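You operate a simulated robot arm through the tools that you are given. There is no shell and no other tool. Be economical: measure what you need, move in short steps, check, and stop when the job is done.

Carry out the task below with a simulated robot arm. There is one attempt and no reset: what you move stays moved.

TASK
Move the blue divider to slot L2 and the red one to L1, then rack both cases.
Fine: the black case stands between slots L1 and L2, the brown case between L2 and L3.
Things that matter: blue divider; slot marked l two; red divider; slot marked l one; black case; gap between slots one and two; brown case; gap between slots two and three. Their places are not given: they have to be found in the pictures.

It is judged by the outcome, as a careful person would: the job done as asked, and still so three seconds after it is handed in. It fails if anything else is knocked over, pushed out of place, dropped, spilled or broken.

THE ROBOT
A 7-joint arm with a two-finger parallel gripper, fixed in place. Base frame: the origin is at the foot of the arm, x ahead of it, y to its left, z up; the work surface is at about z = 95. Lengths are in cm, angles in degrees, forces in N, time in s.
With the tool pointing down near the work surface it reaches from about 26 to 68 cm from the base axis. Its first joint turns from -66.0 to 66.0 degrees. Payload 1.57 kg.
Tool frame: the origin (TCP) lies between the finger pads and is the grasp point; the fingertips stand 3 cm ahead of it; z points along the fingers, y is the line along which they close. The gripper opens to 11 cm. The fingers are 2.4 cm wide and 1.2 cm thick; the gripper's body (4.8 by 11.2 cm) begins 7.8 cm behind the TCP.
Orientation is told as [roll, pitch, yaw] about the base's x, y, z axes, in that order, counted from this pose: with the fingers straight down and closing along the base's y, the tool's x points along the base's -x, its y along +y and its z along -z.

THE INTERFACE
- The arm moves only by the tool arm_command. Its argument "plan" is a list of rows, each an object of numbers (a shift or turn left out is 0, a gripper value left out holds the last): "dx", "dy", "dz": the shift along the tool's x, y, z in cm; "wx", "wy", "wz": the turn, a rotation vector about the tool's x, y, z in degrees. In form: [{"dx": .., "dy": .., "dz": .., "wx": .., "wy": .., "wz": ..}, ...]. A call has 1 to 10 rows; each row is the pose to reach, as a shift and turn from the pose commanded when the call began, along the tool's axes at that moment. "gripper" is the gripper command, from -1 (shut) to 1 (fully open), values between in proportion, set as the call begins (left out, the last holds). A row lasts 0.2 s, in which the tool goes at most 5 cm and 8.6 degrees; a call with a longer step from one row to the next is refused whole, and so is a gripper value outside its range. A pose out of reach is approached as far as the arm can. The call stops where the force on the tool passes 40 N (or 10 N more than at its start, if that is more) or the arm is blocked; 0.2 s more then pass. The fingers move at their own pace (about 10.8 cm/s each) and stop on an object; they squeeze with about 41 N. The grip force told is the motor's: it shows also when the fingers shut on nothing. Time passes only in rows, and 0.2 s behind the last, so rows that repeat a pose let the fingers close. It gives the time, the measured TCP pose, the force on the tool (base axes), the opening and the grip force at its end, in the units of the frame above (readings bear some noise).
- Cameras (640 x 400 px; columns grow to the right, rows downward): "scene" is fixed at [16.51, -38.42, 142.74]; the picture's right is [0.81, -0.58, 0.00], its down [-0.20, -0.28, -0.94] and it looks along [0.55, 0.76, -0.35] (base axes); focal length 365 px, centre (320, 200). "wrist" rides on the gripper at [-3.6, 0, -8] in the tool frame; the picture's right is [0.00, -1.00, 0.00], its down [0.97, 0.00, -0.24] and it looks along [0.24, 0.00, 0.97] (tool axes); focal length 218 px, centre (320, 200).
- capture(camera): a new picture of that camera. No time passes.
- locate(camera, pixels): for up to 12 pixels [column, row] of the newest picture of that camera ("zoom" is the newest enlarged one), the place [x, y, z] in the base frame of the surface seen there, good to about 0.2 cm. No time passes.
- inspect(camera, box): a new picture of the part [left, top, right, bottom] of that camera's present view, enlarged. No time passes.
- sign_off(): hands the job in; it is judged then, once.

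Work in short steps. Measure before you move; look again where a grasp or a placing could have gone wrong, and mend it. You have 80 turns and 54 pictures in all, those below and enlarged ones among them. Open the gripper and draw the arm clear of the work before you hand the job in, unless the task says otherwise; then end with one line.

The tools are called as name(argument=value, ...) on one line, values as JSON. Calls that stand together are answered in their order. arm_command: Moves the arm, as the interface text tells. Its arguments: {"type":"object","properties":{"plan":{"type":"array","items":{"type":"object","properties":{"dx":{"type":"number"},"dy":{"type":"number"},"dz":{"type":"number"},"wx":{"type":"number"},"wy":{"type":"number"},"wz":{"type":"number"}}}},"gripper":{"type":"number"}},"required":["plan"]} The other tools are called the same way: capture (camera) takes a picture; locate (camera, pixels) gives the place of the surface under pixels of a picture; inspect (camera, box) takes an enlarged picture of a part of a camera's view; sign_off () hands the job in.

At the start:

```text
time_s: 0.0
ee_pos: [34.55, 2.25, 119.99]
ee_rot: [0.0, 0.0, 0.0]
force: [0.7, -0.7, 0.0]
finger_gap: 11.0
grip_force: 0.1
```

scene: 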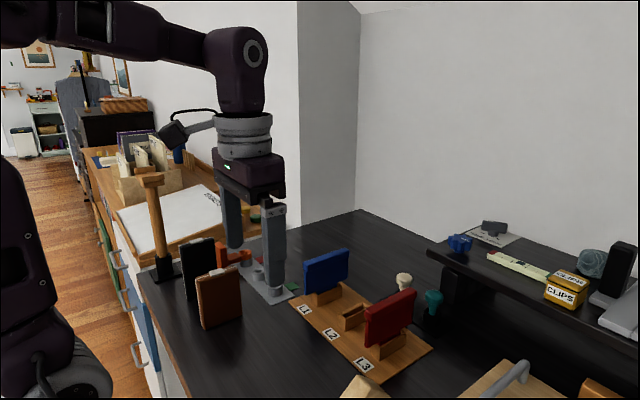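
wrist: 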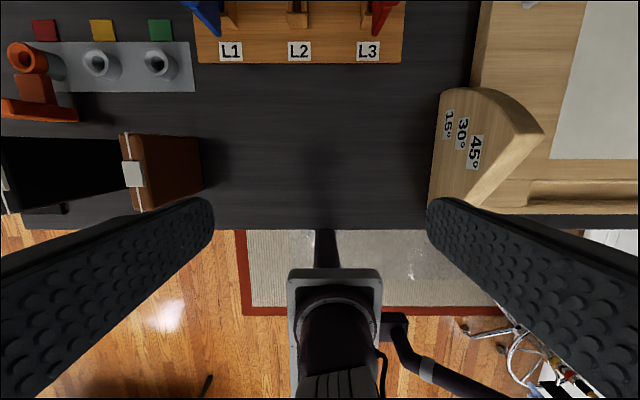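

I'll look closely at the rack and the cases first.

inspect(camera="scene", box=[270, 230, 450, 390])

inspect(camera="scene", box=[130, 200, 310, 340])

```text
2.50 times, centred on (360, 310) of scene
```

zoom: 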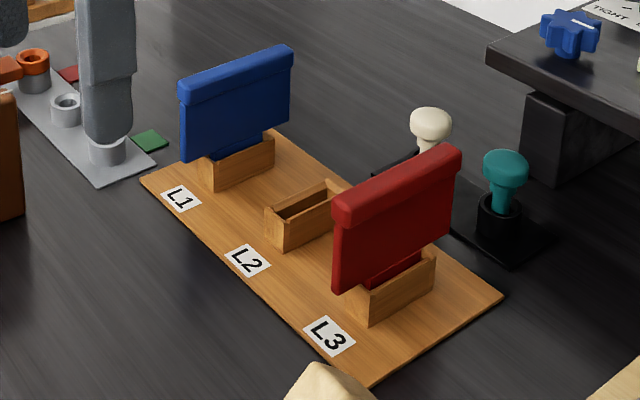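

```text
2.86 times, centred on (220, 270) of scene
```

zoom: 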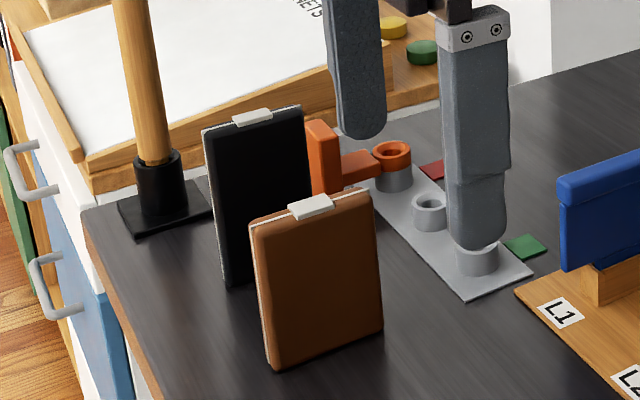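

Now I measure the dividers, slots and cases in the scene picture.

capture(camera="scene")

locate(camera="scene", pixels=[[304, 265], [347, 251], [325, 260], [327, 280], [306, 291], [366, 317], [412, 292], [390, 306], [367, 344], [404, 331], [305, 268], [320, 302]])

locate(camera="scene", pixels=[[345, 316], [362, 308], [352, 325], [383, 349], [305, 311], [330, 335], [363, 365], [379, 383], [433, 348], [343, 281], [326, 292], [346, 320]])

locate(camera="scene", pixels=[[183, 245], [213, 240], [200, 242], [188, 298], [200, 270], [198, 277], [238, 268], [218, 271], [206, 326], [236, 316], [220, 295], [205, 300]])

```text
49 pictures are left
```

scene: 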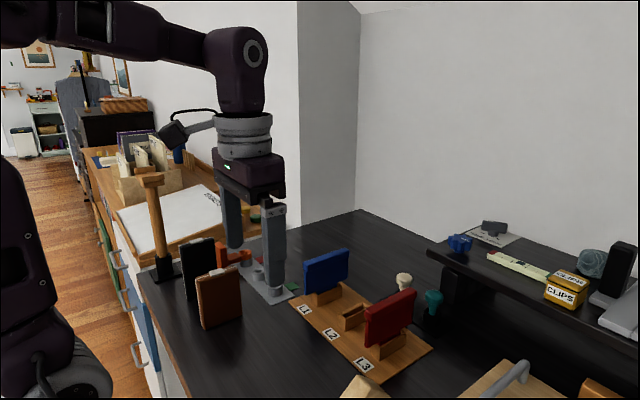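

```text
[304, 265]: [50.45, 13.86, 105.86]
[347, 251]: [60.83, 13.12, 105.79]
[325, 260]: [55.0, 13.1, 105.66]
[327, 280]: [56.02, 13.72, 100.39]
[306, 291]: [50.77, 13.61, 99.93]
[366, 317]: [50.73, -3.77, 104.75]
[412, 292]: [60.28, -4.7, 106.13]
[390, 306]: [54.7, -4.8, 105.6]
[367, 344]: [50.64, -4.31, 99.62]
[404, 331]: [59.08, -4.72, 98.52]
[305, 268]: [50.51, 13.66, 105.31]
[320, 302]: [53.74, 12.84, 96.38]
```

```text
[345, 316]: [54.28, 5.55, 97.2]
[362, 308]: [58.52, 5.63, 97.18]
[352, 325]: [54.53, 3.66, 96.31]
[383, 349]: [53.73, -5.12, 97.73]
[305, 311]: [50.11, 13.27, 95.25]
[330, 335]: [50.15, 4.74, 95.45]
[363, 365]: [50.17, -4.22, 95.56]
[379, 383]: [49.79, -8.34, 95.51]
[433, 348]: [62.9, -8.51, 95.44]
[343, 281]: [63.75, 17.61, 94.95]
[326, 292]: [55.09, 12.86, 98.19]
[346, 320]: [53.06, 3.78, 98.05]
```

```text
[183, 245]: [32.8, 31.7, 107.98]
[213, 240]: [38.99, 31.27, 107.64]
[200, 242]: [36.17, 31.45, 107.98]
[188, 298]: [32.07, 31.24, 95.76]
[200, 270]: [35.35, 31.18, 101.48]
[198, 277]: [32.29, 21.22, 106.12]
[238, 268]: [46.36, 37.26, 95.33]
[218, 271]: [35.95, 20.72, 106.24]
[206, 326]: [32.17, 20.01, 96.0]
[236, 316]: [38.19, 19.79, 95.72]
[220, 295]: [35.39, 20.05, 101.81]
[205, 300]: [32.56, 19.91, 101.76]
```

Blue stands in L1 (y≈13.7), red in L3 (y≈-4.6), both about x 50.5–60.8 with tops at z≈106. I move above the rack to get a straight-down view.

arm_command(plan=[{"dx": -4, "dy": 0.6, "dz": -0.5}, {"dx": -8, "dy": 1.2, "dz": -1}, {"dx": -12, "dy": 1.8, "dz": -1.5}, {"dx": -16, "dy": 2.4, "dz": -2}, {"dx": -16, "dy": 2.4, "dz": -2}], gripper=1)

capture(camera="wrist")

```text
time_s: 1.2
ee_pos: [50.68, 4.72, 121.99]
ee_rot: [0.0, 0.0, 0.0]
force: [-0.3, -0.2, 0.5]
finger_gap: 11.0
grip_force: 0.1
```

```text
48 pictures are left
```

wrist: 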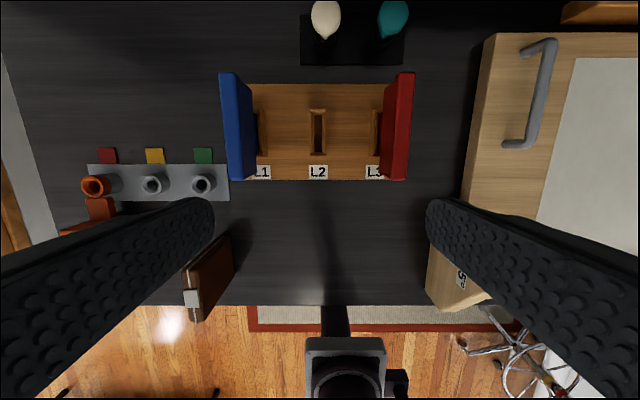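

I zoom in on the rack for exact slot and divider positions.

inspect(camera="wrist", box=[210, 60, 430, 198])

inspect(camera="wrist", box=[280, 90, 360, 190])

```text
2.90 times, centred on (320, 129) of wrist
```

zoom: 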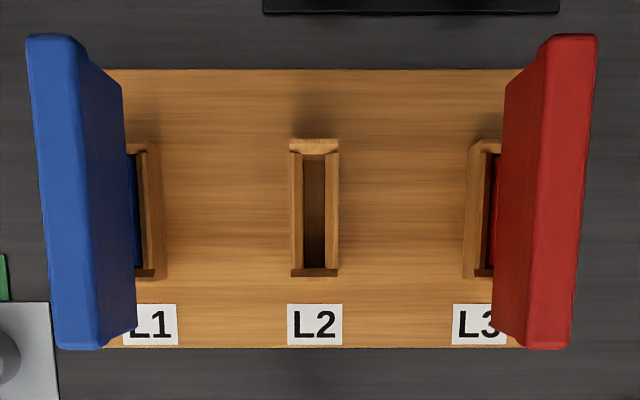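

```text
4.00 times, centred on (320, 140) of wrist
```

zoom: 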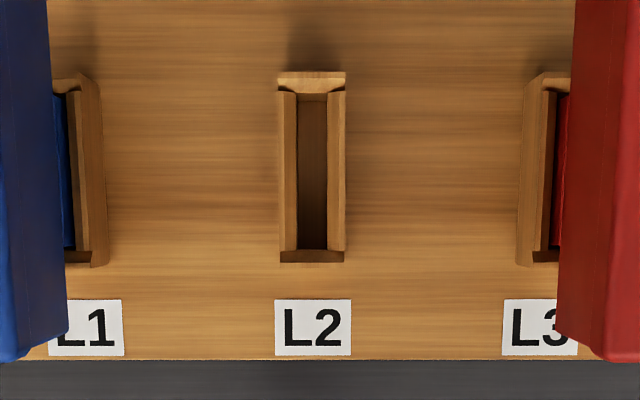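

locate(camera="zoom", pixels=[[288, 170], [336, 170], [312, 80], [312, 256], [278, 170], [346, 170], [312, 170], [312, 100], [312, 240], [95, 180], [530, 180], [312, 328]])

locate(camera="wrist", pixels=[[222, 90], [236, 90], [228, 172], [240, 172], [230, 77], [235, 178], [412, 90], [397, 90], [407, 172], [394, 172], [405, 76], [400, 178]])

locate(camera="scene", pixels=[[304, 263], [347, 249], [306, 260], [345, 247], [330, 253], [325, 255], [325, 265], [326, 275], [365, 312], [410, 288], [390, 300], [388, 315]])

```text
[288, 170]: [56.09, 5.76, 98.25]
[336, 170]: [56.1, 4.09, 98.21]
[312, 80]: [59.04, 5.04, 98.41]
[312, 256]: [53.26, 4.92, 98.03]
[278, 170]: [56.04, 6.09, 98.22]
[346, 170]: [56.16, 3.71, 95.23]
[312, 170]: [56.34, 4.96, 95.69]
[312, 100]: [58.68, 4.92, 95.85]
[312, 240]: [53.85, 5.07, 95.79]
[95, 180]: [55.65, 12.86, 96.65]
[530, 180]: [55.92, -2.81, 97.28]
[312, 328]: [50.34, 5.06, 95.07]
```

```text
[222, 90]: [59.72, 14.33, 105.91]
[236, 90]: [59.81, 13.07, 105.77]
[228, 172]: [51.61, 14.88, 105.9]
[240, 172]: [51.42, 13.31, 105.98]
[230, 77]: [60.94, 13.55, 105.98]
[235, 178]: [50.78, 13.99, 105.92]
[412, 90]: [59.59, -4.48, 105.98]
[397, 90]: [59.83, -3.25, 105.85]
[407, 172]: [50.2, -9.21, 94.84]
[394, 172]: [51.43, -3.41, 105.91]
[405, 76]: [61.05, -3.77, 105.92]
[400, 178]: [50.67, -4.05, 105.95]
```

```text
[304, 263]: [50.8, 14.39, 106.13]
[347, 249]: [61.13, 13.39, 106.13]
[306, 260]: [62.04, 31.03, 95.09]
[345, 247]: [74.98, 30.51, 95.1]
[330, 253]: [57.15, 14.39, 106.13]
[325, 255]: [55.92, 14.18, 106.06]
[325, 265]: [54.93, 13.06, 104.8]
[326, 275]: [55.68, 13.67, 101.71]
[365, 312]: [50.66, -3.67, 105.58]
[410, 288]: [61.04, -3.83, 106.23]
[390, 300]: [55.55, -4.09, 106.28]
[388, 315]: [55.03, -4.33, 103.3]
```

Rim centres computed: blue y≈13.95, red y≈-3.98, L2 slot y≈4.98; no yaw. I go above the blue divider with the fingers partly open.

arm_command(plan=[{"dx": -1.3, "dy": 2.3, "dz": 2.5}, {"dx": -2.6, "dy": 4.6, "dz": 5}, {"dx": -3.9, "dy": 6.9, "dz": 7.5}, {"dx": -5.2, "dy": 9.25, "dz": 10}, {"dx": -5.2, "dy": 9.25, "dz": 10}, {"dx": -5.2, "dy": 9.25, "dz": 10}], gripper=-0.1)

capture(camera="wrist")

```text
time_s: 2.6
ee_pos: [55.8, 13.97, 111.91]
ee_rot: [0.0, 0.0, 0.0]
force: [-0.2, -0.3, 0.1]
finger_gap: 4.95
grip_force: 0.0
```

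```text
45 pictures are left
```

wrist: 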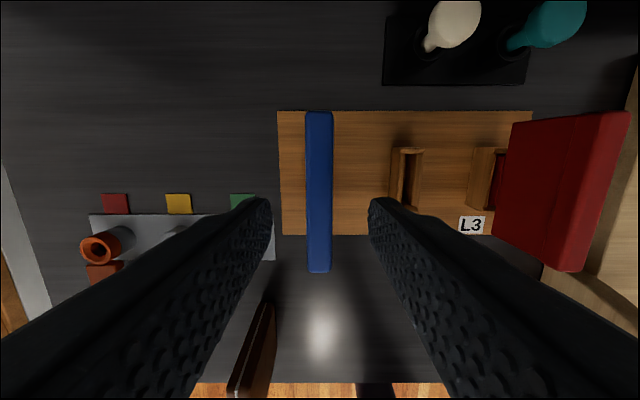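

The blue rim is centred between the fingers (columns 307–332). I descend to z≈103.5 and close.

arm_command(plan=[{"dz": 3}, {"dz": 6}, {"dz": 8.3}, {"dz": 8.3}])

arm_command(plan=[{}, {}, {}], gripper=-1)

arm_command(plan=[{"dz": -1.5}, {"dz": -3}, {"dz": -4.5}, {"dz": -6}, {"dz": -6}])

capture(camera="scene")

capture(camera="wrist")

```text
time_s: 3.6
ee_pos: [55.82, 13.96, 103.73]
ee_rot: [0.0, 0.0, -0.1]
force: [-0.2, -0.1, -0.7]
finger_gap: 4.96
grip_force: 0.1
```

```text
time_s: 4.4
ee_pos: [55.81, 13.94, 103.63]
ee_rot: [0.0, -0.1, 0.0]
force: [0.8, 0.0, 0.4]
finger_gap: 1.7
grip_force: 32.0
```

```text
time_s: 5.6
ee_pos: [55.77, 14.02, 109.63]
ee_rot: [0.1, 0.0, -0.1]
force: [0.3, -0.3, -0.3]
finger_gap: 1.69
grip_force: 32.0
```

```text
44 pictures are left
```

scene: 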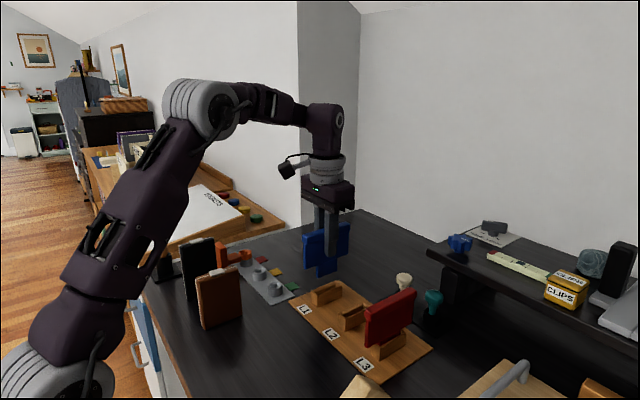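

```text
43 pictures are left
```

wrist: 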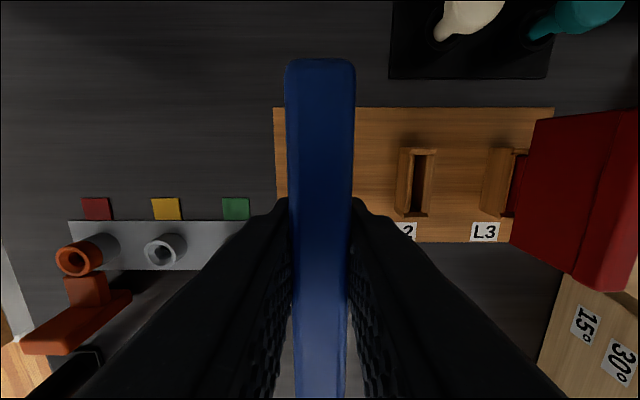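

Blue is held upright and clear. I shift it over L2 (−8.97 in y) and check the alignment.

arm_command(plan=[{"dy": -3}, {"dy": -6}, {"dy": -8.97}, {"dy": -8.97}, {"dy": -8.97}])

inspect(camera="scene", box=[290, 200, 450, 380])

```text
time_s: 6.8
ee_pos: [55.76, 4.97, 109.77]
ee_rot: [0.0, 0.1, 0.0]
force: [0.2, -0.2, -0.4]
finger_gap: 1.69
grip_force: 32.2
```

```text
2.22 times, centred on (370, 290) of scene
```

zoom: 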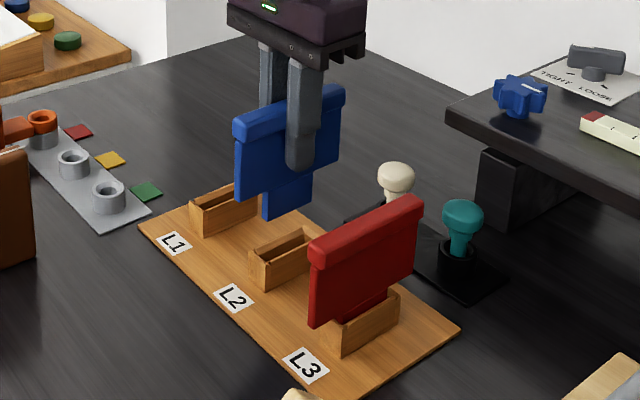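

locate(camera="zoom", pixels=[[266, 212], [308, 189], [287, 198], [250, 258], [300, 240], [192, 208], [240, 188], [262, 253], [305, 234]])

```text
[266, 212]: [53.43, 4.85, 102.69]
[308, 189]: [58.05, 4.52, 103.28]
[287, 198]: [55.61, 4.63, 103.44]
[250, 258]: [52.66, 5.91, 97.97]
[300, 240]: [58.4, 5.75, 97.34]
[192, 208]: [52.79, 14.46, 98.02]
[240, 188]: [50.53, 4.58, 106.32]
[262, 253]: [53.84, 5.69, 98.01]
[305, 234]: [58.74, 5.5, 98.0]
```

Tongue (x 53.3–58.2, y≈5) is over the L2 opening. I lower gently, watching force.

arm_command(plan=[{"dx": -0.1, "dz": 1.5}, {"dx": -0.1, "dz": 3}, {"dx": -0.1, "dz": 4}, {"dx": -0.1, "dz": 5}, {"dx": -0.1, "dz": 5.7}, {"dx": -0.1, "dz": 5.95}, {"dx": -0.1, "dz": 5.95}])

inspect(camera="scene", box=[290, 200, 450, 380])

```text
time_s: 8.4
ee_pos: [55.97, 5.05, 103.67]
ee_rot: [0.0, 0.0, 0.0]
force: [-0.2, 0.2, -0.4]
finger_gap: 1.69
grip_force: 31.6
```

```text
2.22 times, centred on (370, 290) of scene
```

zoom: 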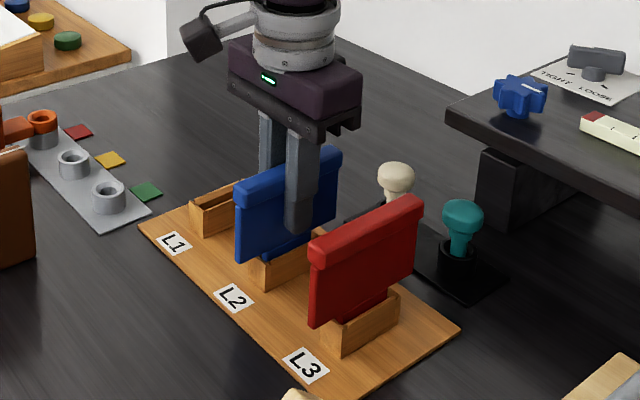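

Blue is seated in L2 with no force. Release, rise, and go above red.

arm_command(plan=[{}, {}, {}, {"dz": -3}, {"dz": -6}, {"dz": -8.3}, {"dz": -8.3, "dy": -4.5}, {"dz": -8.3, "dy": -8.97}, {"dz": -8.3, "dy": -8.97}], gripper=-0.1)

capture(camera="wrist")

```text
time_s: 10.4
ee_pos: [56.04, -3.97, 112.06]
ee_rot: [0.1, 0.1, 0.0]
force: [0.1, 0.3, 0.2]
finger_gap: 4.94
grip_force: 0.0
```

```text
40 pictures are left
```

wrist: 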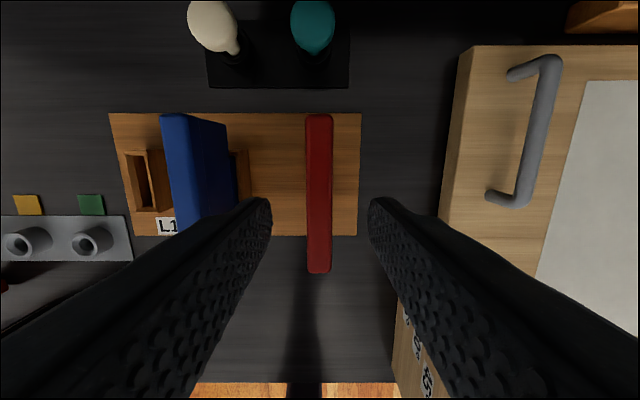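

Red is centred (columns 306–332). Descend, grip, and lift high enough to clear blue's top at 106.

arm_command(plan=[{"dz": 3}, {"dz": 6}, {"dz": 8.3}, {"dz": 8.3}])

arm_command(plan=[{}, {}, {}], gripper=-1)

arm_command(plan=[{"dz": -1.5}, {"dz": -3}, {"dz": -4.5}, {"dz": -6}, {"dz": -8}, {"dz": -10}, {"dz": -12}, {"dz": -13.5}, {"dz": -13.5}])

capture(camera="scene")

```text
time_s: 11.4
ee_pos: [55.99, -4.07, 103.8]
ee_rot: [0.0, 0.1, 0.0]
force: [1.0, 0.0, 0.7]
finger_gap: 4.98
grip_force: 0.1
```

```text
time_s: 12.2
ee_pos: [55.85, -3.97, 103.72]
ee_rot: [0.0, 0.0, 0.0]
force: [-0.8, 0.1, 0.1]
finger_gap: 1.68
grip_force: 31.7
```

```text
time_s: 14.2
ee_pos: [55.93, -3.93, 117.23]
ee_rot: [0.0, -0.1, 0.0]
force: [0.7, 0.9, -0.9]
finger_gap: 1.72
grip_force: 31.9
```

```text
39 pictures are left
```

scene: 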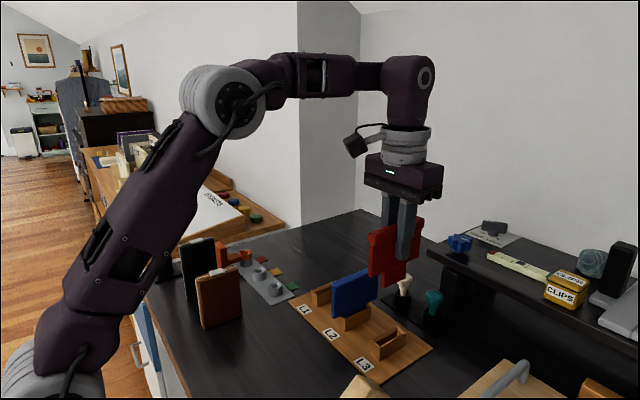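

Red is clear; I carry it over to L1 (+17.94 in y), then check its tongue.

arm_command(plan=[{"dy": 3}, {"dy": 6}, {"dy": 9}, {"dy": 12}, {"dy": 15}, {"dy": 17.94}, {"dy": 17.94}, {"dy": 17.94, "dz": 4}, {"dy": 17.94, "dz": 7.5}, {"dy": 17.94, "dz": 7.5}])

inspect(camera="scene", box=[270, 200, 430, 360])

```text
time_s: 16.4
ee_pos: [56.06, 13.81, 109.54]
ee_rot: [0.1, 0.0, 0.0]
force: [0.5, 0.3, -1.5]
finger_gap: 1.72
grip_force: 32.3
```

```text
2.50 times, centred on (350, 280) of scene
```

zoom: 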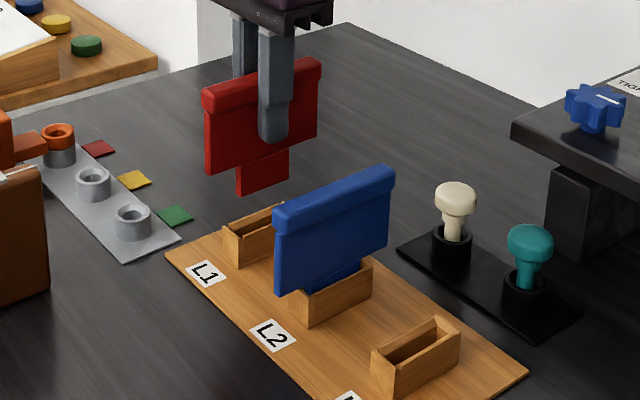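

locate(camera="zoom", pixels=[[239, 190], [286, 171], [262, 180], [224, 230], [258, 215], [236, 228], [206, 98], [319, 66]])

arm_command(plan=[{}])

```text
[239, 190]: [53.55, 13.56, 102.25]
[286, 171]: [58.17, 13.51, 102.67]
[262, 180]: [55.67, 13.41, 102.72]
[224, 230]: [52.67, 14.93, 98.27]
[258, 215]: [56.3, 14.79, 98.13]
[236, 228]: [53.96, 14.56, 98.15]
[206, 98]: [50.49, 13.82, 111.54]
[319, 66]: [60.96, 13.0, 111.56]
```

```text
time_s: 16.8
ee_pos: [55.87, 13.79, 109.53]
ee_rot: [0.0, -0.1, 0.1]
force: [1.1, -0.4, -1.5]
finger_gap: 1.67
grip_force: 32.2
```

y reads 13.80, slightly short of 13.95; I correct by +0.14 and lower gently.

arm_command(plan=[{"dy": 0.14}, {"dy": 0.14, "dz": 1.5}, {"dy": 0.14, "dz": 3}, {"dy": 0.14, "dz": 4}, {"dy": 0.14, "dz": 5}, {"dy": 0.14, "dz": 5.6}, {"dy": 0.14, "dz": 5.85}, {"dy": 0.14, "dz": 5.85}])

inspect(camera="scene", box=[270, 200, 430, 360])

```text
time_s: 18.6
ee_pos: [55.85, 14.18, 103.83]
ee_rot: [0.0, 0.0, 0.0]
force: [-0.7, -0.5, -1.0]
finger_gap: 1.71
grip_force: 32.4
```

```text
2.50 times, centred on (350, 280) of scene
```

zoom: 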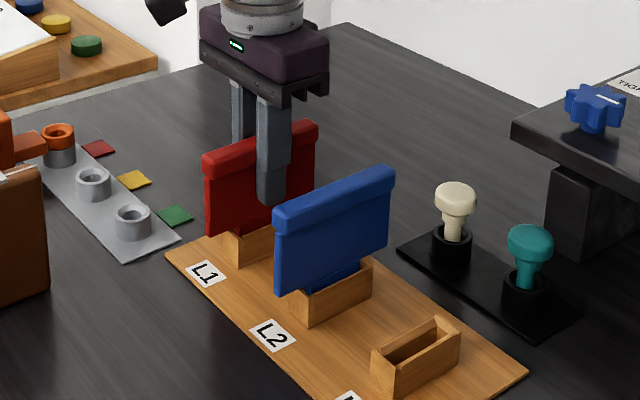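

Red is in L1. Settle 0.1 lower, release, rise.

arm_command(plan=[{"dz": 0.1}, {"dz": 0.1}])

arm_command(plan=[{}, {}, {}, {"dz": -3}, {"dz": -6}, {"dz": -10}, {"dz": -14}, {"dz": -17}, {"dz": -17}], gripper=-0.1)

capture(camera="wrist")

capture(camera="scene")

```text
time_s: 19.2
ee_pos: [55.95, 14.06, 103.75]
ee_rot: [0.0, 0.0, 0.0]
force: [0.0, -0.5, 0.1]
finger_gap: 1.71
grip_force: 32.0
```

```text
time_s: 21.2
ee_pos: [55.83, 14.05, 120.77]
ee_rot: [0.0, 0.1, 0.1]
force: [0.1, 0.9, 0.6]
finger_gap: 4.96
grip_force: 0.2
```

```text
36 pictures are left
```

wrist: 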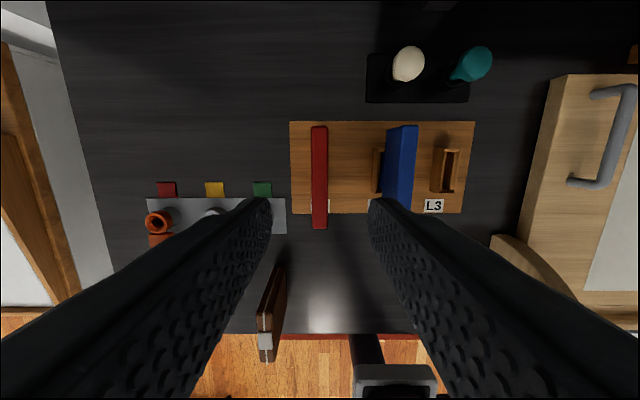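

```text
35 pictures are left
```

scene: 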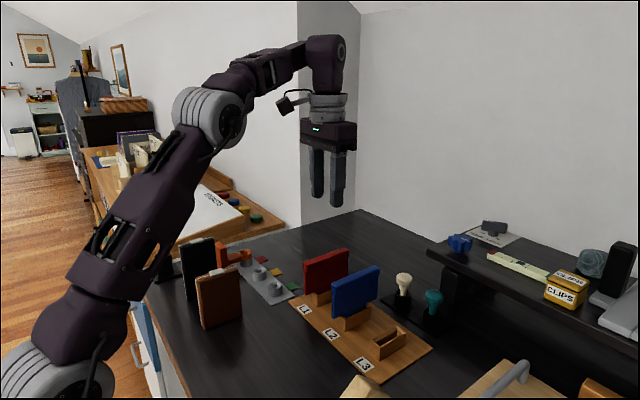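

Both dividers are seated. Next I move above the cases to look down at them.

arm_command(plan=[{"dx": 4, "dy": 2, "dz": -1}, {"dx": 8, "dy": 4, "dz": -2}, {"dx": 12, "dy": 6, "dz": -3}, {"dx": 16, "dy": 8, "dz": -4}, {"dx": 20, "dy": 10, "dz": -5}, {"dx": 22.5, "dy": 12, "dz": -5}, {"dx": 22.5, "dy": 12, "dz": -5}], gripper=1)

capture(camera="wrist")

locate(camera="scene", pixels=[[164, 260], [161, 270], [184, 244], [211, 239], [186, 240], [209, 236], [196, 276], [240, 268], [218, 270], [198, 273], [237, 265], [222, 258]])

```text
time_s: 22.8
ee_pos: [33.33, 26.06, 125.75]
ee_rot: [0.0, 0.0, 0.0]
force: [0.4, -0.3, -0.8]
finger_gap: 11.03
grip_force: 0.1
```

```text
34 pictures are left
```

wrist: 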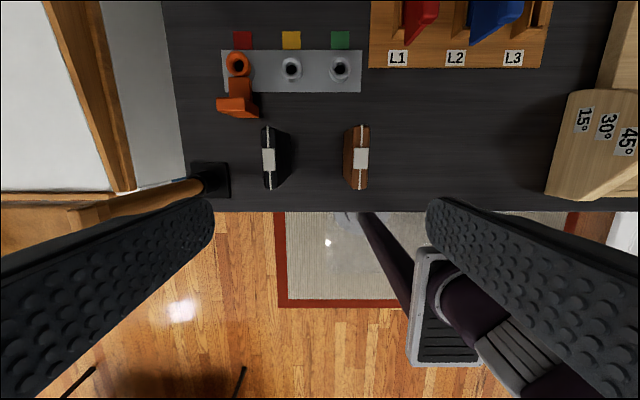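

```text
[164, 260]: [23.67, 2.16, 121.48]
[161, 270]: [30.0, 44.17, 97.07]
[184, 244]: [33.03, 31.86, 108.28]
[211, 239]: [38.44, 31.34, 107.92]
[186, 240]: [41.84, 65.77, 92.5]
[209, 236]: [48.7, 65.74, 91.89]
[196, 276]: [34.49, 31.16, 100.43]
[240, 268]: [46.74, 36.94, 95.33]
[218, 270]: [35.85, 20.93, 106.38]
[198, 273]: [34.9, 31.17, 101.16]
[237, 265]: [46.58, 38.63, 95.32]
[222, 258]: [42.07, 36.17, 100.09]
```

inspect(camera="wrist", box=[180, 60, 400, 200])

inspect(camera="scene", box=[150, 220, 260, 340])

```text
2.86 times, centred on (290, 130) of wrist
```

zoom: 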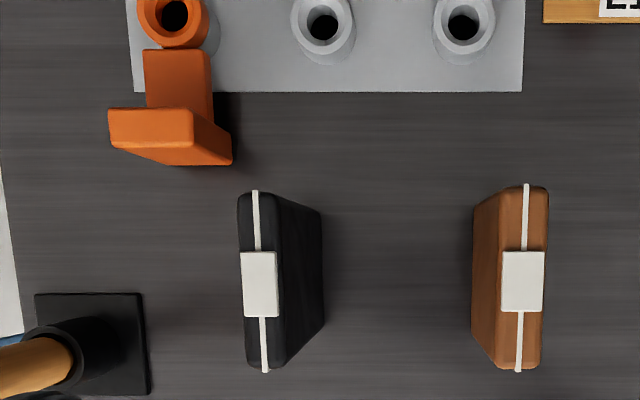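

```text
3.33 times, centred on (205, 280) of scene
```

zoom: 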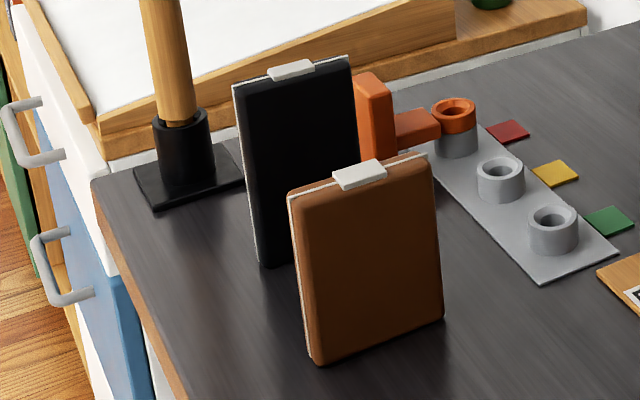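

locate(camera="wrist", pixels=[[362, 126], [359, 189], [361, 158], [352, 135], [367, 135], [267, 128], [271, 188], [269, 159], [264, 150], [275, 150], [240, 102], [197, 186]])

locate(camera="scene", pixels=[[150, 185], [157, 215], [160, 240], [150, 176], [245, 253], [161, 176]])

```text
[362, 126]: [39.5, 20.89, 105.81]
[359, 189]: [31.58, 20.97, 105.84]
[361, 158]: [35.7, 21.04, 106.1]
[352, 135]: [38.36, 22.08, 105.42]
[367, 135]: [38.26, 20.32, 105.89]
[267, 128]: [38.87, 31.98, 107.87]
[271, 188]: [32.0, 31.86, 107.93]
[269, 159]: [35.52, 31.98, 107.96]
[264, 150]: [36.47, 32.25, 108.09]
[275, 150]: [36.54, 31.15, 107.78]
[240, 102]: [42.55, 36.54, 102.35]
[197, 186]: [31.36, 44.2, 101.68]
```

```text
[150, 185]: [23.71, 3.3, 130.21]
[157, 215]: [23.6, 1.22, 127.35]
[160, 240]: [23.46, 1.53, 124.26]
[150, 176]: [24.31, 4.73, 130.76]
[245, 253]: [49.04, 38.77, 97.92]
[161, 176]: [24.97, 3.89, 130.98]
```

Black: centre (35.5, 31.95), top 107.9, ~1.7 thick; brown: centre (35.5, 21.0), top 106, ~2.1 thick. I go above black.

arm_command(plan=[{"dx": -0.8, "dy": 2, "dz": 2}, {"dx": -1.6, "dy": 4, "dz": 5}, {"dx": -2.2, "dy": 5.9, "dz": 8}, {"dx": -2.2, "dy": 5.9, "dz": 11.7}, {"dx": -2.2, "dy": 5.9, "dz": 11.7}], gripper=-0.1)

capture(camera="wrist")

capture(camera="scene")

```text
time_s: 24.0
ee_pos: [35.67, 32.18, 113.94]
ee_rot: [0.0, 0.0, 0.1]
force: [0.2, 0.0, 0.3]
finger_gap: 4.94
grip_force: 0.0
```

```text
31 pictures are left
```

wrist: 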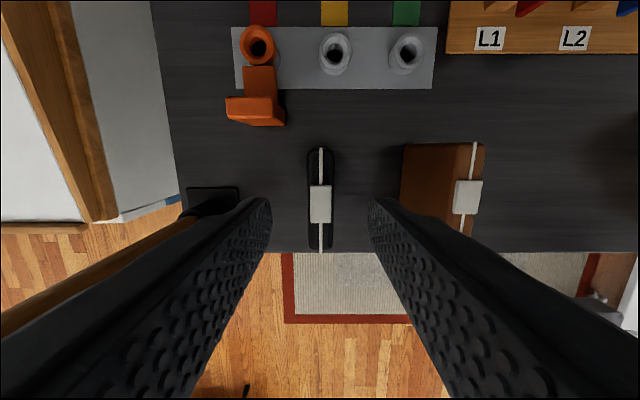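

```text
30 pictures are left
```

scene: 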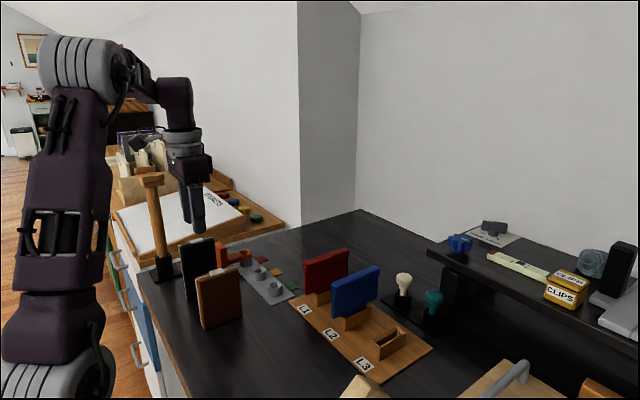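

Black's seam is at column 320, centred, and the post is clear. I descend to z≈103.

locate(camera="scene", pixels=[[150, 185], [157, 225], [150, 176]])

arm_command(plan=[{"dz": 3}, {"dz": 6}, {"dz": 9}, {"dz": 10.9}, {"dz": 10.9}])

arm_command(plan=[{}, {}, {}], gripper=-1)

arm_command(plan=[{"dz": -1}, {"dz": -2.5}, {"dz": -4}, {"dz": -6}, {"dz": -9}, {"dz": -12}, {"dz": -15}, {"dz": -15}])

capture(camera="scene")

```text
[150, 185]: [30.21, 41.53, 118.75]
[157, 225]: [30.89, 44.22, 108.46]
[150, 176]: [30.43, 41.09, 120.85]
```

```text
time_s: 25.2
ee_pos: [35.67, 31.94, 103.06]
ee_rot: [-0.1, 0.0, -0.1]
force: [0.5, -0.1, 0.2]
finger_gap: 4.96
grip_force: 0.0
```

```text
time_s: 26.0
ee_pos: [35.68, 31.95, 103.02]
ee_rot: [0.0, 0.0, 0.0]
force: [0.2, 0.0, -0.3]
finger_gap: 1.79
grip_force: 32.2
```

```text
time_s: 27.8
ee_pos: [35.68, 32.09, 118.22]
ee_rot: [0.0, 0.0, 0.1]
force: [-0.3, -0.5, -0.9]
finger_gap: 1.77
grip_force: 32.4
```

```text
29 pictures are left
```

scene: 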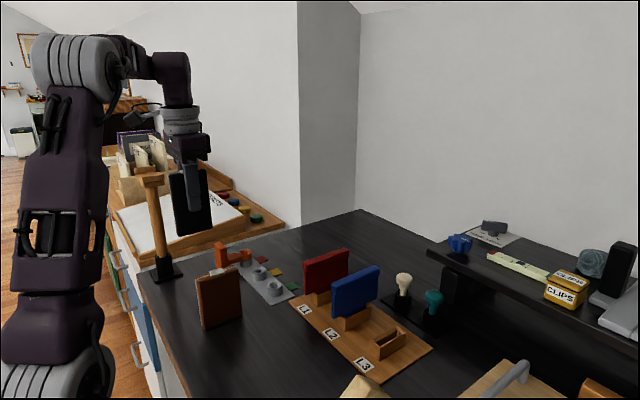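

Black is held, bottom at ≈z 110. I carry it above the L1–L2 gap.

arm_command(plan=[{"dx": -2.5, "dy": -2.8}, {"dx": -5.1, "dy": -5.6}, {"dx": -7.7, "dy": -8.4}, {"dx": -10.3, "dy": -11.2}, {"dx": -12.8, "dy": -14}, {"dx": -15.4, "dy": -16.9}, {"dx": -18, "dy": -19.7}, {"dx": -20.5, "dy": -22.5}, {"dx": -20.5, "dy": -22.5}, {"dx": -20.5, "dy": -22.5}])

inspect(camera="scene", box=[270, 170, 450, 360])

capture(camera="wrist")

```text
time_s: 30.0
ee_pos: [56.1, 9.42, 118.16]
ee_rot: [0.0, -0.1, 0.1]
force: [-0.4, -0.5, -0.9]
finger_gap: 1.78
grip_force: 32.8
```

```text
2.11 times, centred on (360, 265) of scene
```

zoom: 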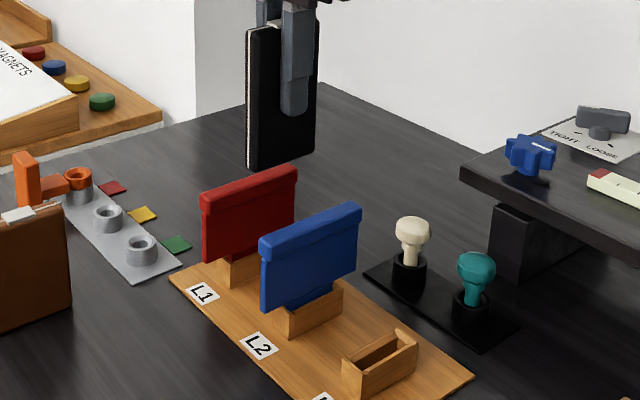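

```text
27 pictures are left
```

wrist: 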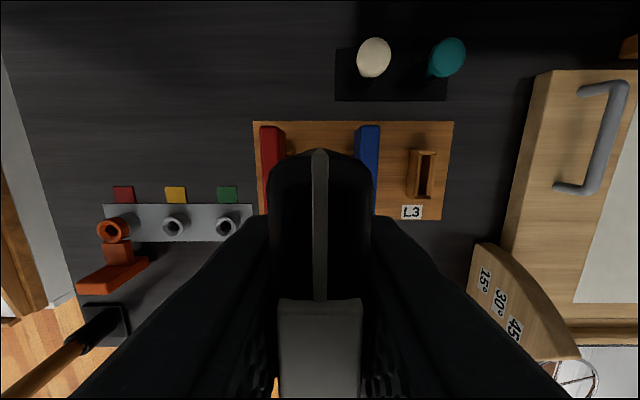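

The case is centred between red and blue in the wrist view. I check where its bottom edge lies.

locate(camera="zoom", pixels=[[254, 166], [311, 150], [283, 158], [285, 40], [260, 280], [330, 395]])

```text
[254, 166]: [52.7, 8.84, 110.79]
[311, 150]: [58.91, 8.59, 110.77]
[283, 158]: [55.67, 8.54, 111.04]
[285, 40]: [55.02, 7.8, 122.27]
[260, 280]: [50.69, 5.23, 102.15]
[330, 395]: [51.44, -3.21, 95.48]
```

arm_command(plan=[{"dz": 3}, {"dz": 6}, {"dz": 8.5}, {"dz": 11}, {"dz": 13}, {"dz": 14}, {"dz": 14.4}, {"dz": 14.4}])

inspect(camera="scene", box=[270, 210, 410, 350])

```text
time_s: 31.8
ee_pos: [56.18, 9.45, 103.69]
ee_rot: [0.0, 0.0, -0.2]
force: [-0.7, 0.3, -2.5]
finger_gap: 1.78
grip_force: 32.1
```

```text
2.86 times, centred on (340, 280) of scene
```

zoom: 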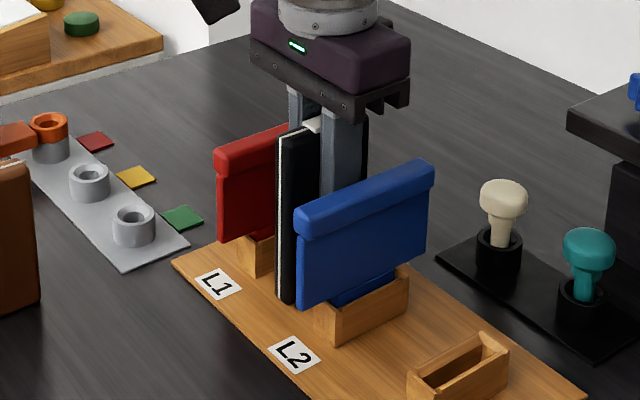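

Force barely changed (−2.5 N), near contact. I lower in tiny steps to touch.

arm_command(plan=[{"dz": 0.1}, {"dz": 0.1}])

arm_command(plan=[{"dz": 0.1}, {"dz": 0.1}])

```text
time_s: 32.4
ee_pos: [56.21, 9.54, 103.64]
ee_rot: [0.0, 0.0, 0.0]
force: [0.0, -0.6, -1.1]
finger_gap: 1.78
grip_force: 32.2
```

```text
time_s: 33.0
ee_pos: [56.12, 9.43, 103.49]
ee_rot: [-0.1, 0.1, 0.1]
force: [-0.2, -1.0, -1.9]
finger_gap: 1.78
grip_force: 32.3
```

arm_command(plan=[{"dz": 0.1}, {"dz": 0.1}])

inspect(camera="scene", box=[310, 260, 370, 320])

```text
time_s: 33.6
ee_pos: [56.14, 9.48, 103.55]
ee_rot: [0.0, 0.0, 0.0]
force: [0.4, 1.3, -1.3]
finger_gap: 1.77
grip_force: 32.4
```

```text
6.67 times, centred on (340, 290) of scene
```

zoom: 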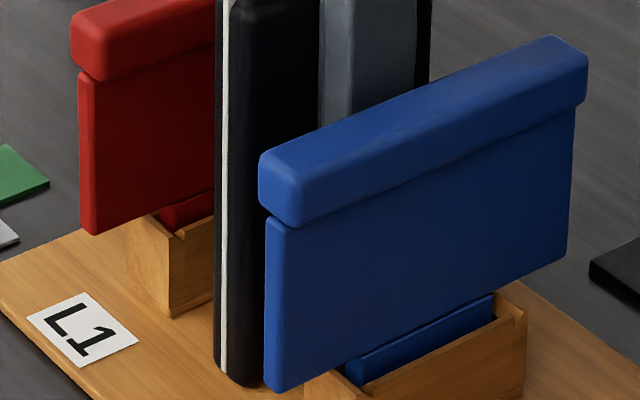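

arm_command(plan=[{"dz": 0.12}, {"dz": 0.12}, {"dz": 0.12}])

locate(camera="zoom", pixels=[[240, 380], [225, 370], [245, 392], [190, 360]])

```text
time_s: 34.4
ee_pos: [56.08, 9.46, 103.42]
ee_rot: [0.0, -0.1, 0.0]
force: [-4.1, -0.6, 25.6]
finger_gap: 1.78
grip_force: 32.4
```

```text
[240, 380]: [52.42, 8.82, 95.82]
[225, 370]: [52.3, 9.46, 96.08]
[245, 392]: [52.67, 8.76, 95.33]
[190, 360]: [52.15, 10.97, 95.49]
```

Contact (25.6 N). Ease up slightly, then open only to 3.4 cm and rise.

arm_command(plan=[{"dz": -0.06}, {"dz": -0.06}])

arm_command(plan=[{}, {}, {}], gripper=-0.38)

arm_command(plan=[{"dz": -1}, {"dz": -3}, {"dz": -5}, {"dz": -8}, {"dz": -11}, {"dz": -15}, {"dz": -18}, {"dz": -18}])

capture(camera="wrist")

inspect(camera="scene", box=[270, 210, 430, 370])

```text
time_s: 35.0
ee_pos: [56.17, 9.43, 103.48]
ee_rot: [0.0, -0.1, -0.1]
force: [-1.8, 0.6, 19.3]
finger_gap: 1.81
grip_force: 32.5
```

```text
time_s: 35.8
ee_pos: [56.16, 9.46, 103.43]
ee_rot: [-0.1, 0.0, 0.0]
force: [0.3, 0.1, 0.6]
finger_gap: 3.39
grip_force: 0.1
```

```text
time_s: 37.6
ee_pos: [56.08, 9.52, 121.45]
ee_rot: [0.0, 0.0, 0.0]
force: [-0.2, 0.1, 0.0]
finger_gap: 3.39
grip_force: 0.1
```

```text
24 pictures are left
```

wrist: 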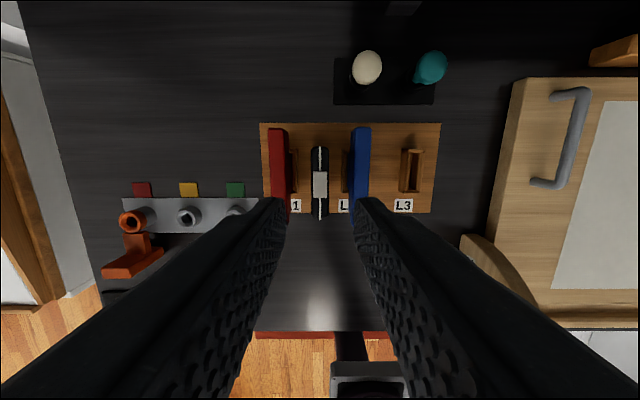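

```text
2.50 times, centred on (350, 290) of scene
```

zoom: 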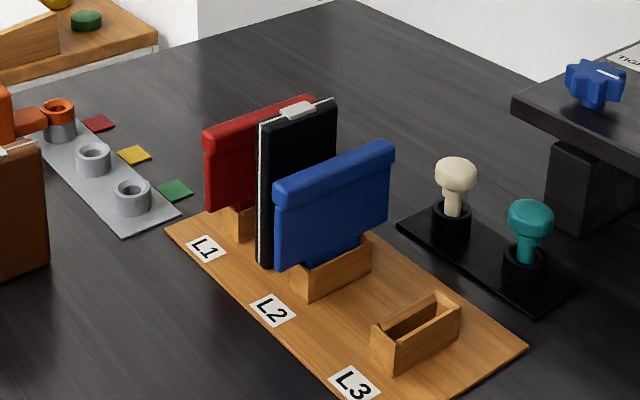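

Black stands upright in its gap. Now to the brown case at (35.5, 21.0).

arm_command(plan=[{"dx": 3.5, "dy": 2}, {"dx": 7, "dy": 4}, {"dx": 10.5, "dy": 6}, {"dx": 14, "dy": 8}, {"dx": 17.5, "dy": 10}, {"dx": 20.5, "dy": 11.5}, {"dx": 20.5, "dy": 11.5, "dz": 4}, {"dx": 20.5, "dy": 11.5, "dz": 8.5}, {"dx": 20.5, "dy": 11.5, "dz": 8.5}], gripper=-0.1)

capture(camera="wrist")

```text
time_s: 39.6
ee_pos: [35.67, 21.06, 112.84]
ee_rot: [-0.1, 0.0, 0.0]
force: [-0.5, 0.5, -0.7]
finger_gap: 4.96
grip_force: 0.0
```

```text
22 pictures are left
```

wrist: 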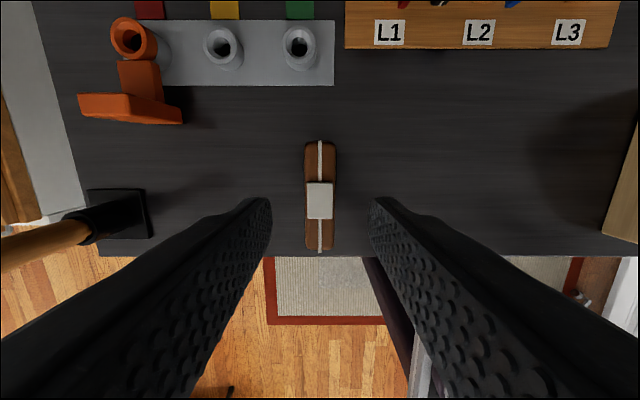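

Brown is centred (column 319). Descend, grip, lift.

arm_command(plan=[{"dz": 3}, {"dz": 6}, {"dz": 9}, {"dz": 10.3}, {"dz": 10.3}])

arm_command(plan=[{}, {}, {}], gripper=-1)

arm_command(plan=[{"dz": -1}, {"dz": -2.5}, {"dz": -4}, {"dz": -6}, {"dz": -9}, {"dz": -12}, {"dz": -15}, {"dz": -16}, {"dz": -16}])

arm_command(plan=[{"dx": -2.5, "dy": -2.5}, {"dx": -5.1, "dy": -5.1}, {"dx": -7.7, "dy": -7.7}, {"dx": -10.3, "dy": -10.3}, {"dx": -12.8, "dy": -12.8}, {"dx": -15.4, "dy": -15.4}, {"dx": -18, "dy": -18}, {"dx": -20.5, "dy": -20.5}, {"dx": -20.5, "dy": -20.5}, {"dx": -20.5, "dy": -20.5}])

inspect(camera="scene", box=[270, 170, 450, 370])

capture(camera="wrist")

```text
time_s: 40.8
ee_pos: [35.8, 20.92, 102.51]
ee_rot: [0.1, 0.0, -0.1]
force: [0.1, 0.0, -0.5]
finger_gap: 4.92
grip_force: 0.1
```

```text
time_s: 41.6
ee_pos: [35.7, 20.98, 102.64]
ee_rot: [0.0, 0.0, 0.1]
force: [-0.6, -0.6, 0.5]
finger_gap: 2.14
grip_force: 35.3
```

```text
time_s: 43.6
ee_pos: [35.62, 21.05, 118.68]
ee_rot: [0.0, 0.0, 0.0]
force: [0.7, -1.0, -1.6]
finger_gap: 2.13
grip_force: 34.6
```

```text
time_s: 45.8
ee_pos: [56.21, 0.43, 118.52]
ee_rot: [0.1, 0.0, 0.0]
force: [0.0, 0.5, -1.0]
finger_gap: 2.15
grip_force: 34.7
```

```text
2.00 times, centred on (360, 270) of scene
```

zoom: 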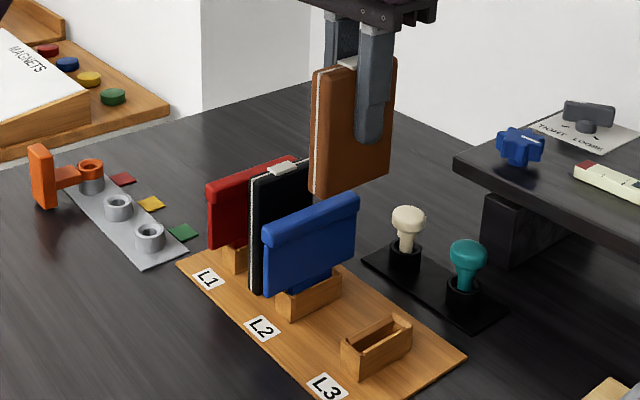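

```text
20 pictures are left
```

wrist: 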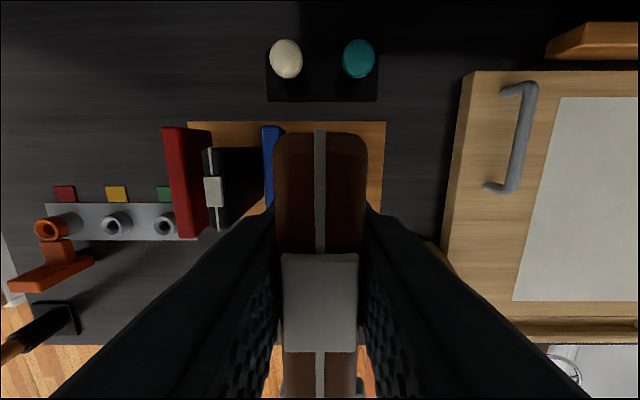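

Brown is over the L2–L3 gap (y≈0.47). Lower to just above the board.

arm_command(plan=[{"dz": 3}, {"dz": 6}, {"dz": 9}, {"dz": 11.5}, {"dz": 13.5}, {"dz": 14.7}, {"dz": 15.2}, {"dz": 15.2}])

arm_command(plan=[{"dz": 0.12}, {"dz": 0.12}, {"dz": 0.12}])

arm_command(plan=[{"dz": 0.1}, {"dz": 0.1}, {"dz": 0.1}])

```text
time_s: 47.6
ee_pos: [56.16, 0.4, 103.49]
ee_rot: [-0.1, 0.0, 0.1]
force: [-0.9, -0.6, -1.0]
finger_gap: 2.13
grip_force: 34.9
```

```text
time_s: 48.4
ee_pos: [56.03, 0.47, 103.34]
ee_rot: [0.0, 0.1, 0.0]
force: [-0.2, 0.3, -1.9]
finger_gap: 2.14
grip_force: 34.9
```

```text
time_s: 49.2
ee_pos: [56.03, 0.49, 103.26]
ee_rot: [0.0, 0.0, 0.1]
force: [0.2, -0.4, 0.3]
finger_gap: 2.18
grip_force: 34.2
```

arm_command(plan=[{"dz": 0.1}, {"dz": 0.1}, {"dz": 0.1}])

```text
time_s: 50.0
ee_pos: [56.19, 0.39, 103.03]
ee_rot: [0.0, 0.1, 0.0]
force: [0.1, 0.7, -0.8]
finger_gap: 2.16
grip_force: 35.0
```

Still no contact; another small step.

arm_command(plan=[{"dz": 0.08}, {"dz": 0.08}, {"dz": 0.08}])

```text
time_s: 50.8
ee_pos: [56.02, 0.42, 103.04]
ee_rot: [-0.1, 0.0, -0.1]
force: [0.2, 0.1, -1.9]
finger_gap: 2.16
grip_force: 34.3
```

arm_command(plan=[{"dz": 0.1}, {"dz": 0.1}, {"dz": 0.1}])

```text
time_s: 51.6
ee_pos: [56.12, 0.44, 102.96]
ee_rot: [0.0, -0.2, 0.0]
force: [-1.9, 1.3, 23.5]
finger_gap: 2.16
grip_force: 35.1
```

Contact (23.5 N). Ease, open to 3.6 cm, rise.

arm_command(plan=[{"dz": -0.06}, {"dz": -0.06}])

arm_command(plan=[{}, {}, {}], gripper=-0.345)

arm_command(plan=[{"dz": -1}, {"dz": -3}, {"dz": -5}, {"dz": -8}, {"dz": -11}, {"dz": -15}, {"dz": -19}, {"dz": -19}])

arm_command(plan=[{"dx": 4}, {"dx": 8}, {"dx": 12}, {"dx": 16}, {"dx": 20}, {"dx": 20}, {"dx": 20}])

capture(camera="scene")

inspect(camera="scene", box=[270, 220, 430, 380])

capture(camera="wrist")

```text
time_s: 52.2
ee_pos: [56.26, 0.43, 102.94]
ee_rot: [0.0, 0.0, -0.1]
force: [-0.2, 1.1, 13.3]
finger_gap: 2.16
grip_force: 34.3
```

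```text
time_s: 53.0
ee_pos: [56.17, 0.42, 102.93]
ee_rot: [0.0, 0.0, -0.1]
force: [0.2, 0.1, -0.1]
finger_gap: 3.6
grip_force: 0.0
```

```text
time_s: 54.8
ee_pos: [56.15, 0.47, 122.17]
ee_rot: [0.1, 0.0, 0.0]
force: [0.8, 0.0, 0.9]
finger_gap: 3.61
grip_force: 0.0
```

```text
time_s: 56.4
ee_pos: [36.12, 0.58, 121.94]
ee_rot: [0.0, 0.0, -0.1]
force: [0.0, 0.3, 0.0]
finger_gap: 3.62
grip_force: 0.1
```

```text
19 pictures are left
```

scene: 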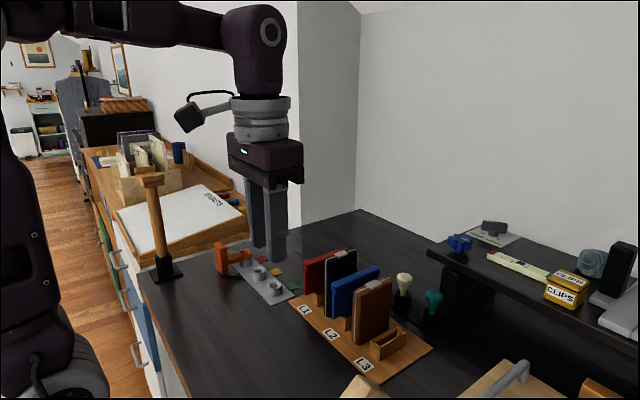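

```text
2.50 times, centred on (350, 300) of scene
```

zoom: 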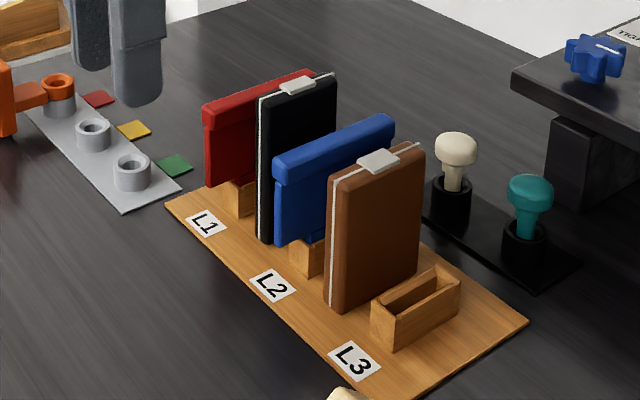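

```text
17 pictures are left
```

wrist: 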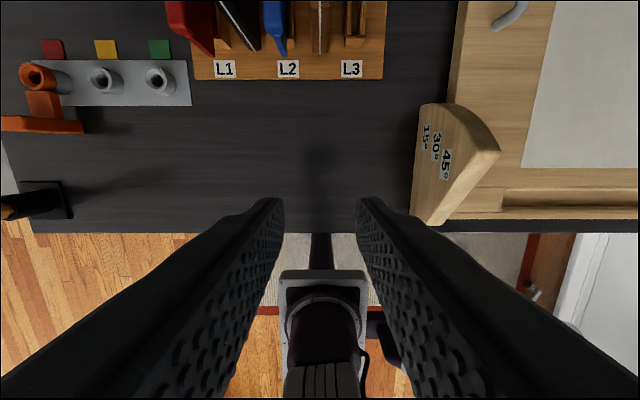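

All four pieces stand upright in their places and nothing else has moved. I open the gripper fully and hand in.

arm_command(plan=[{}, {}, {}, {}], gripper=1)

sign_off()

```text
time_s: 57.4
ee_pos: [36.1, 0.5, 121.92]
ee_rot: [-0.1, 0.0, 0.0]
force: [-0.3, 0.9, 0.3]
finger_gap: 10.98
grip_force: 0.0
```

```text
The job is handed in.
```

The blue divider is in L2 and the red one in L1; the black case stands between L1 and L2, the brown between L2 and L3, and the job is handed in.
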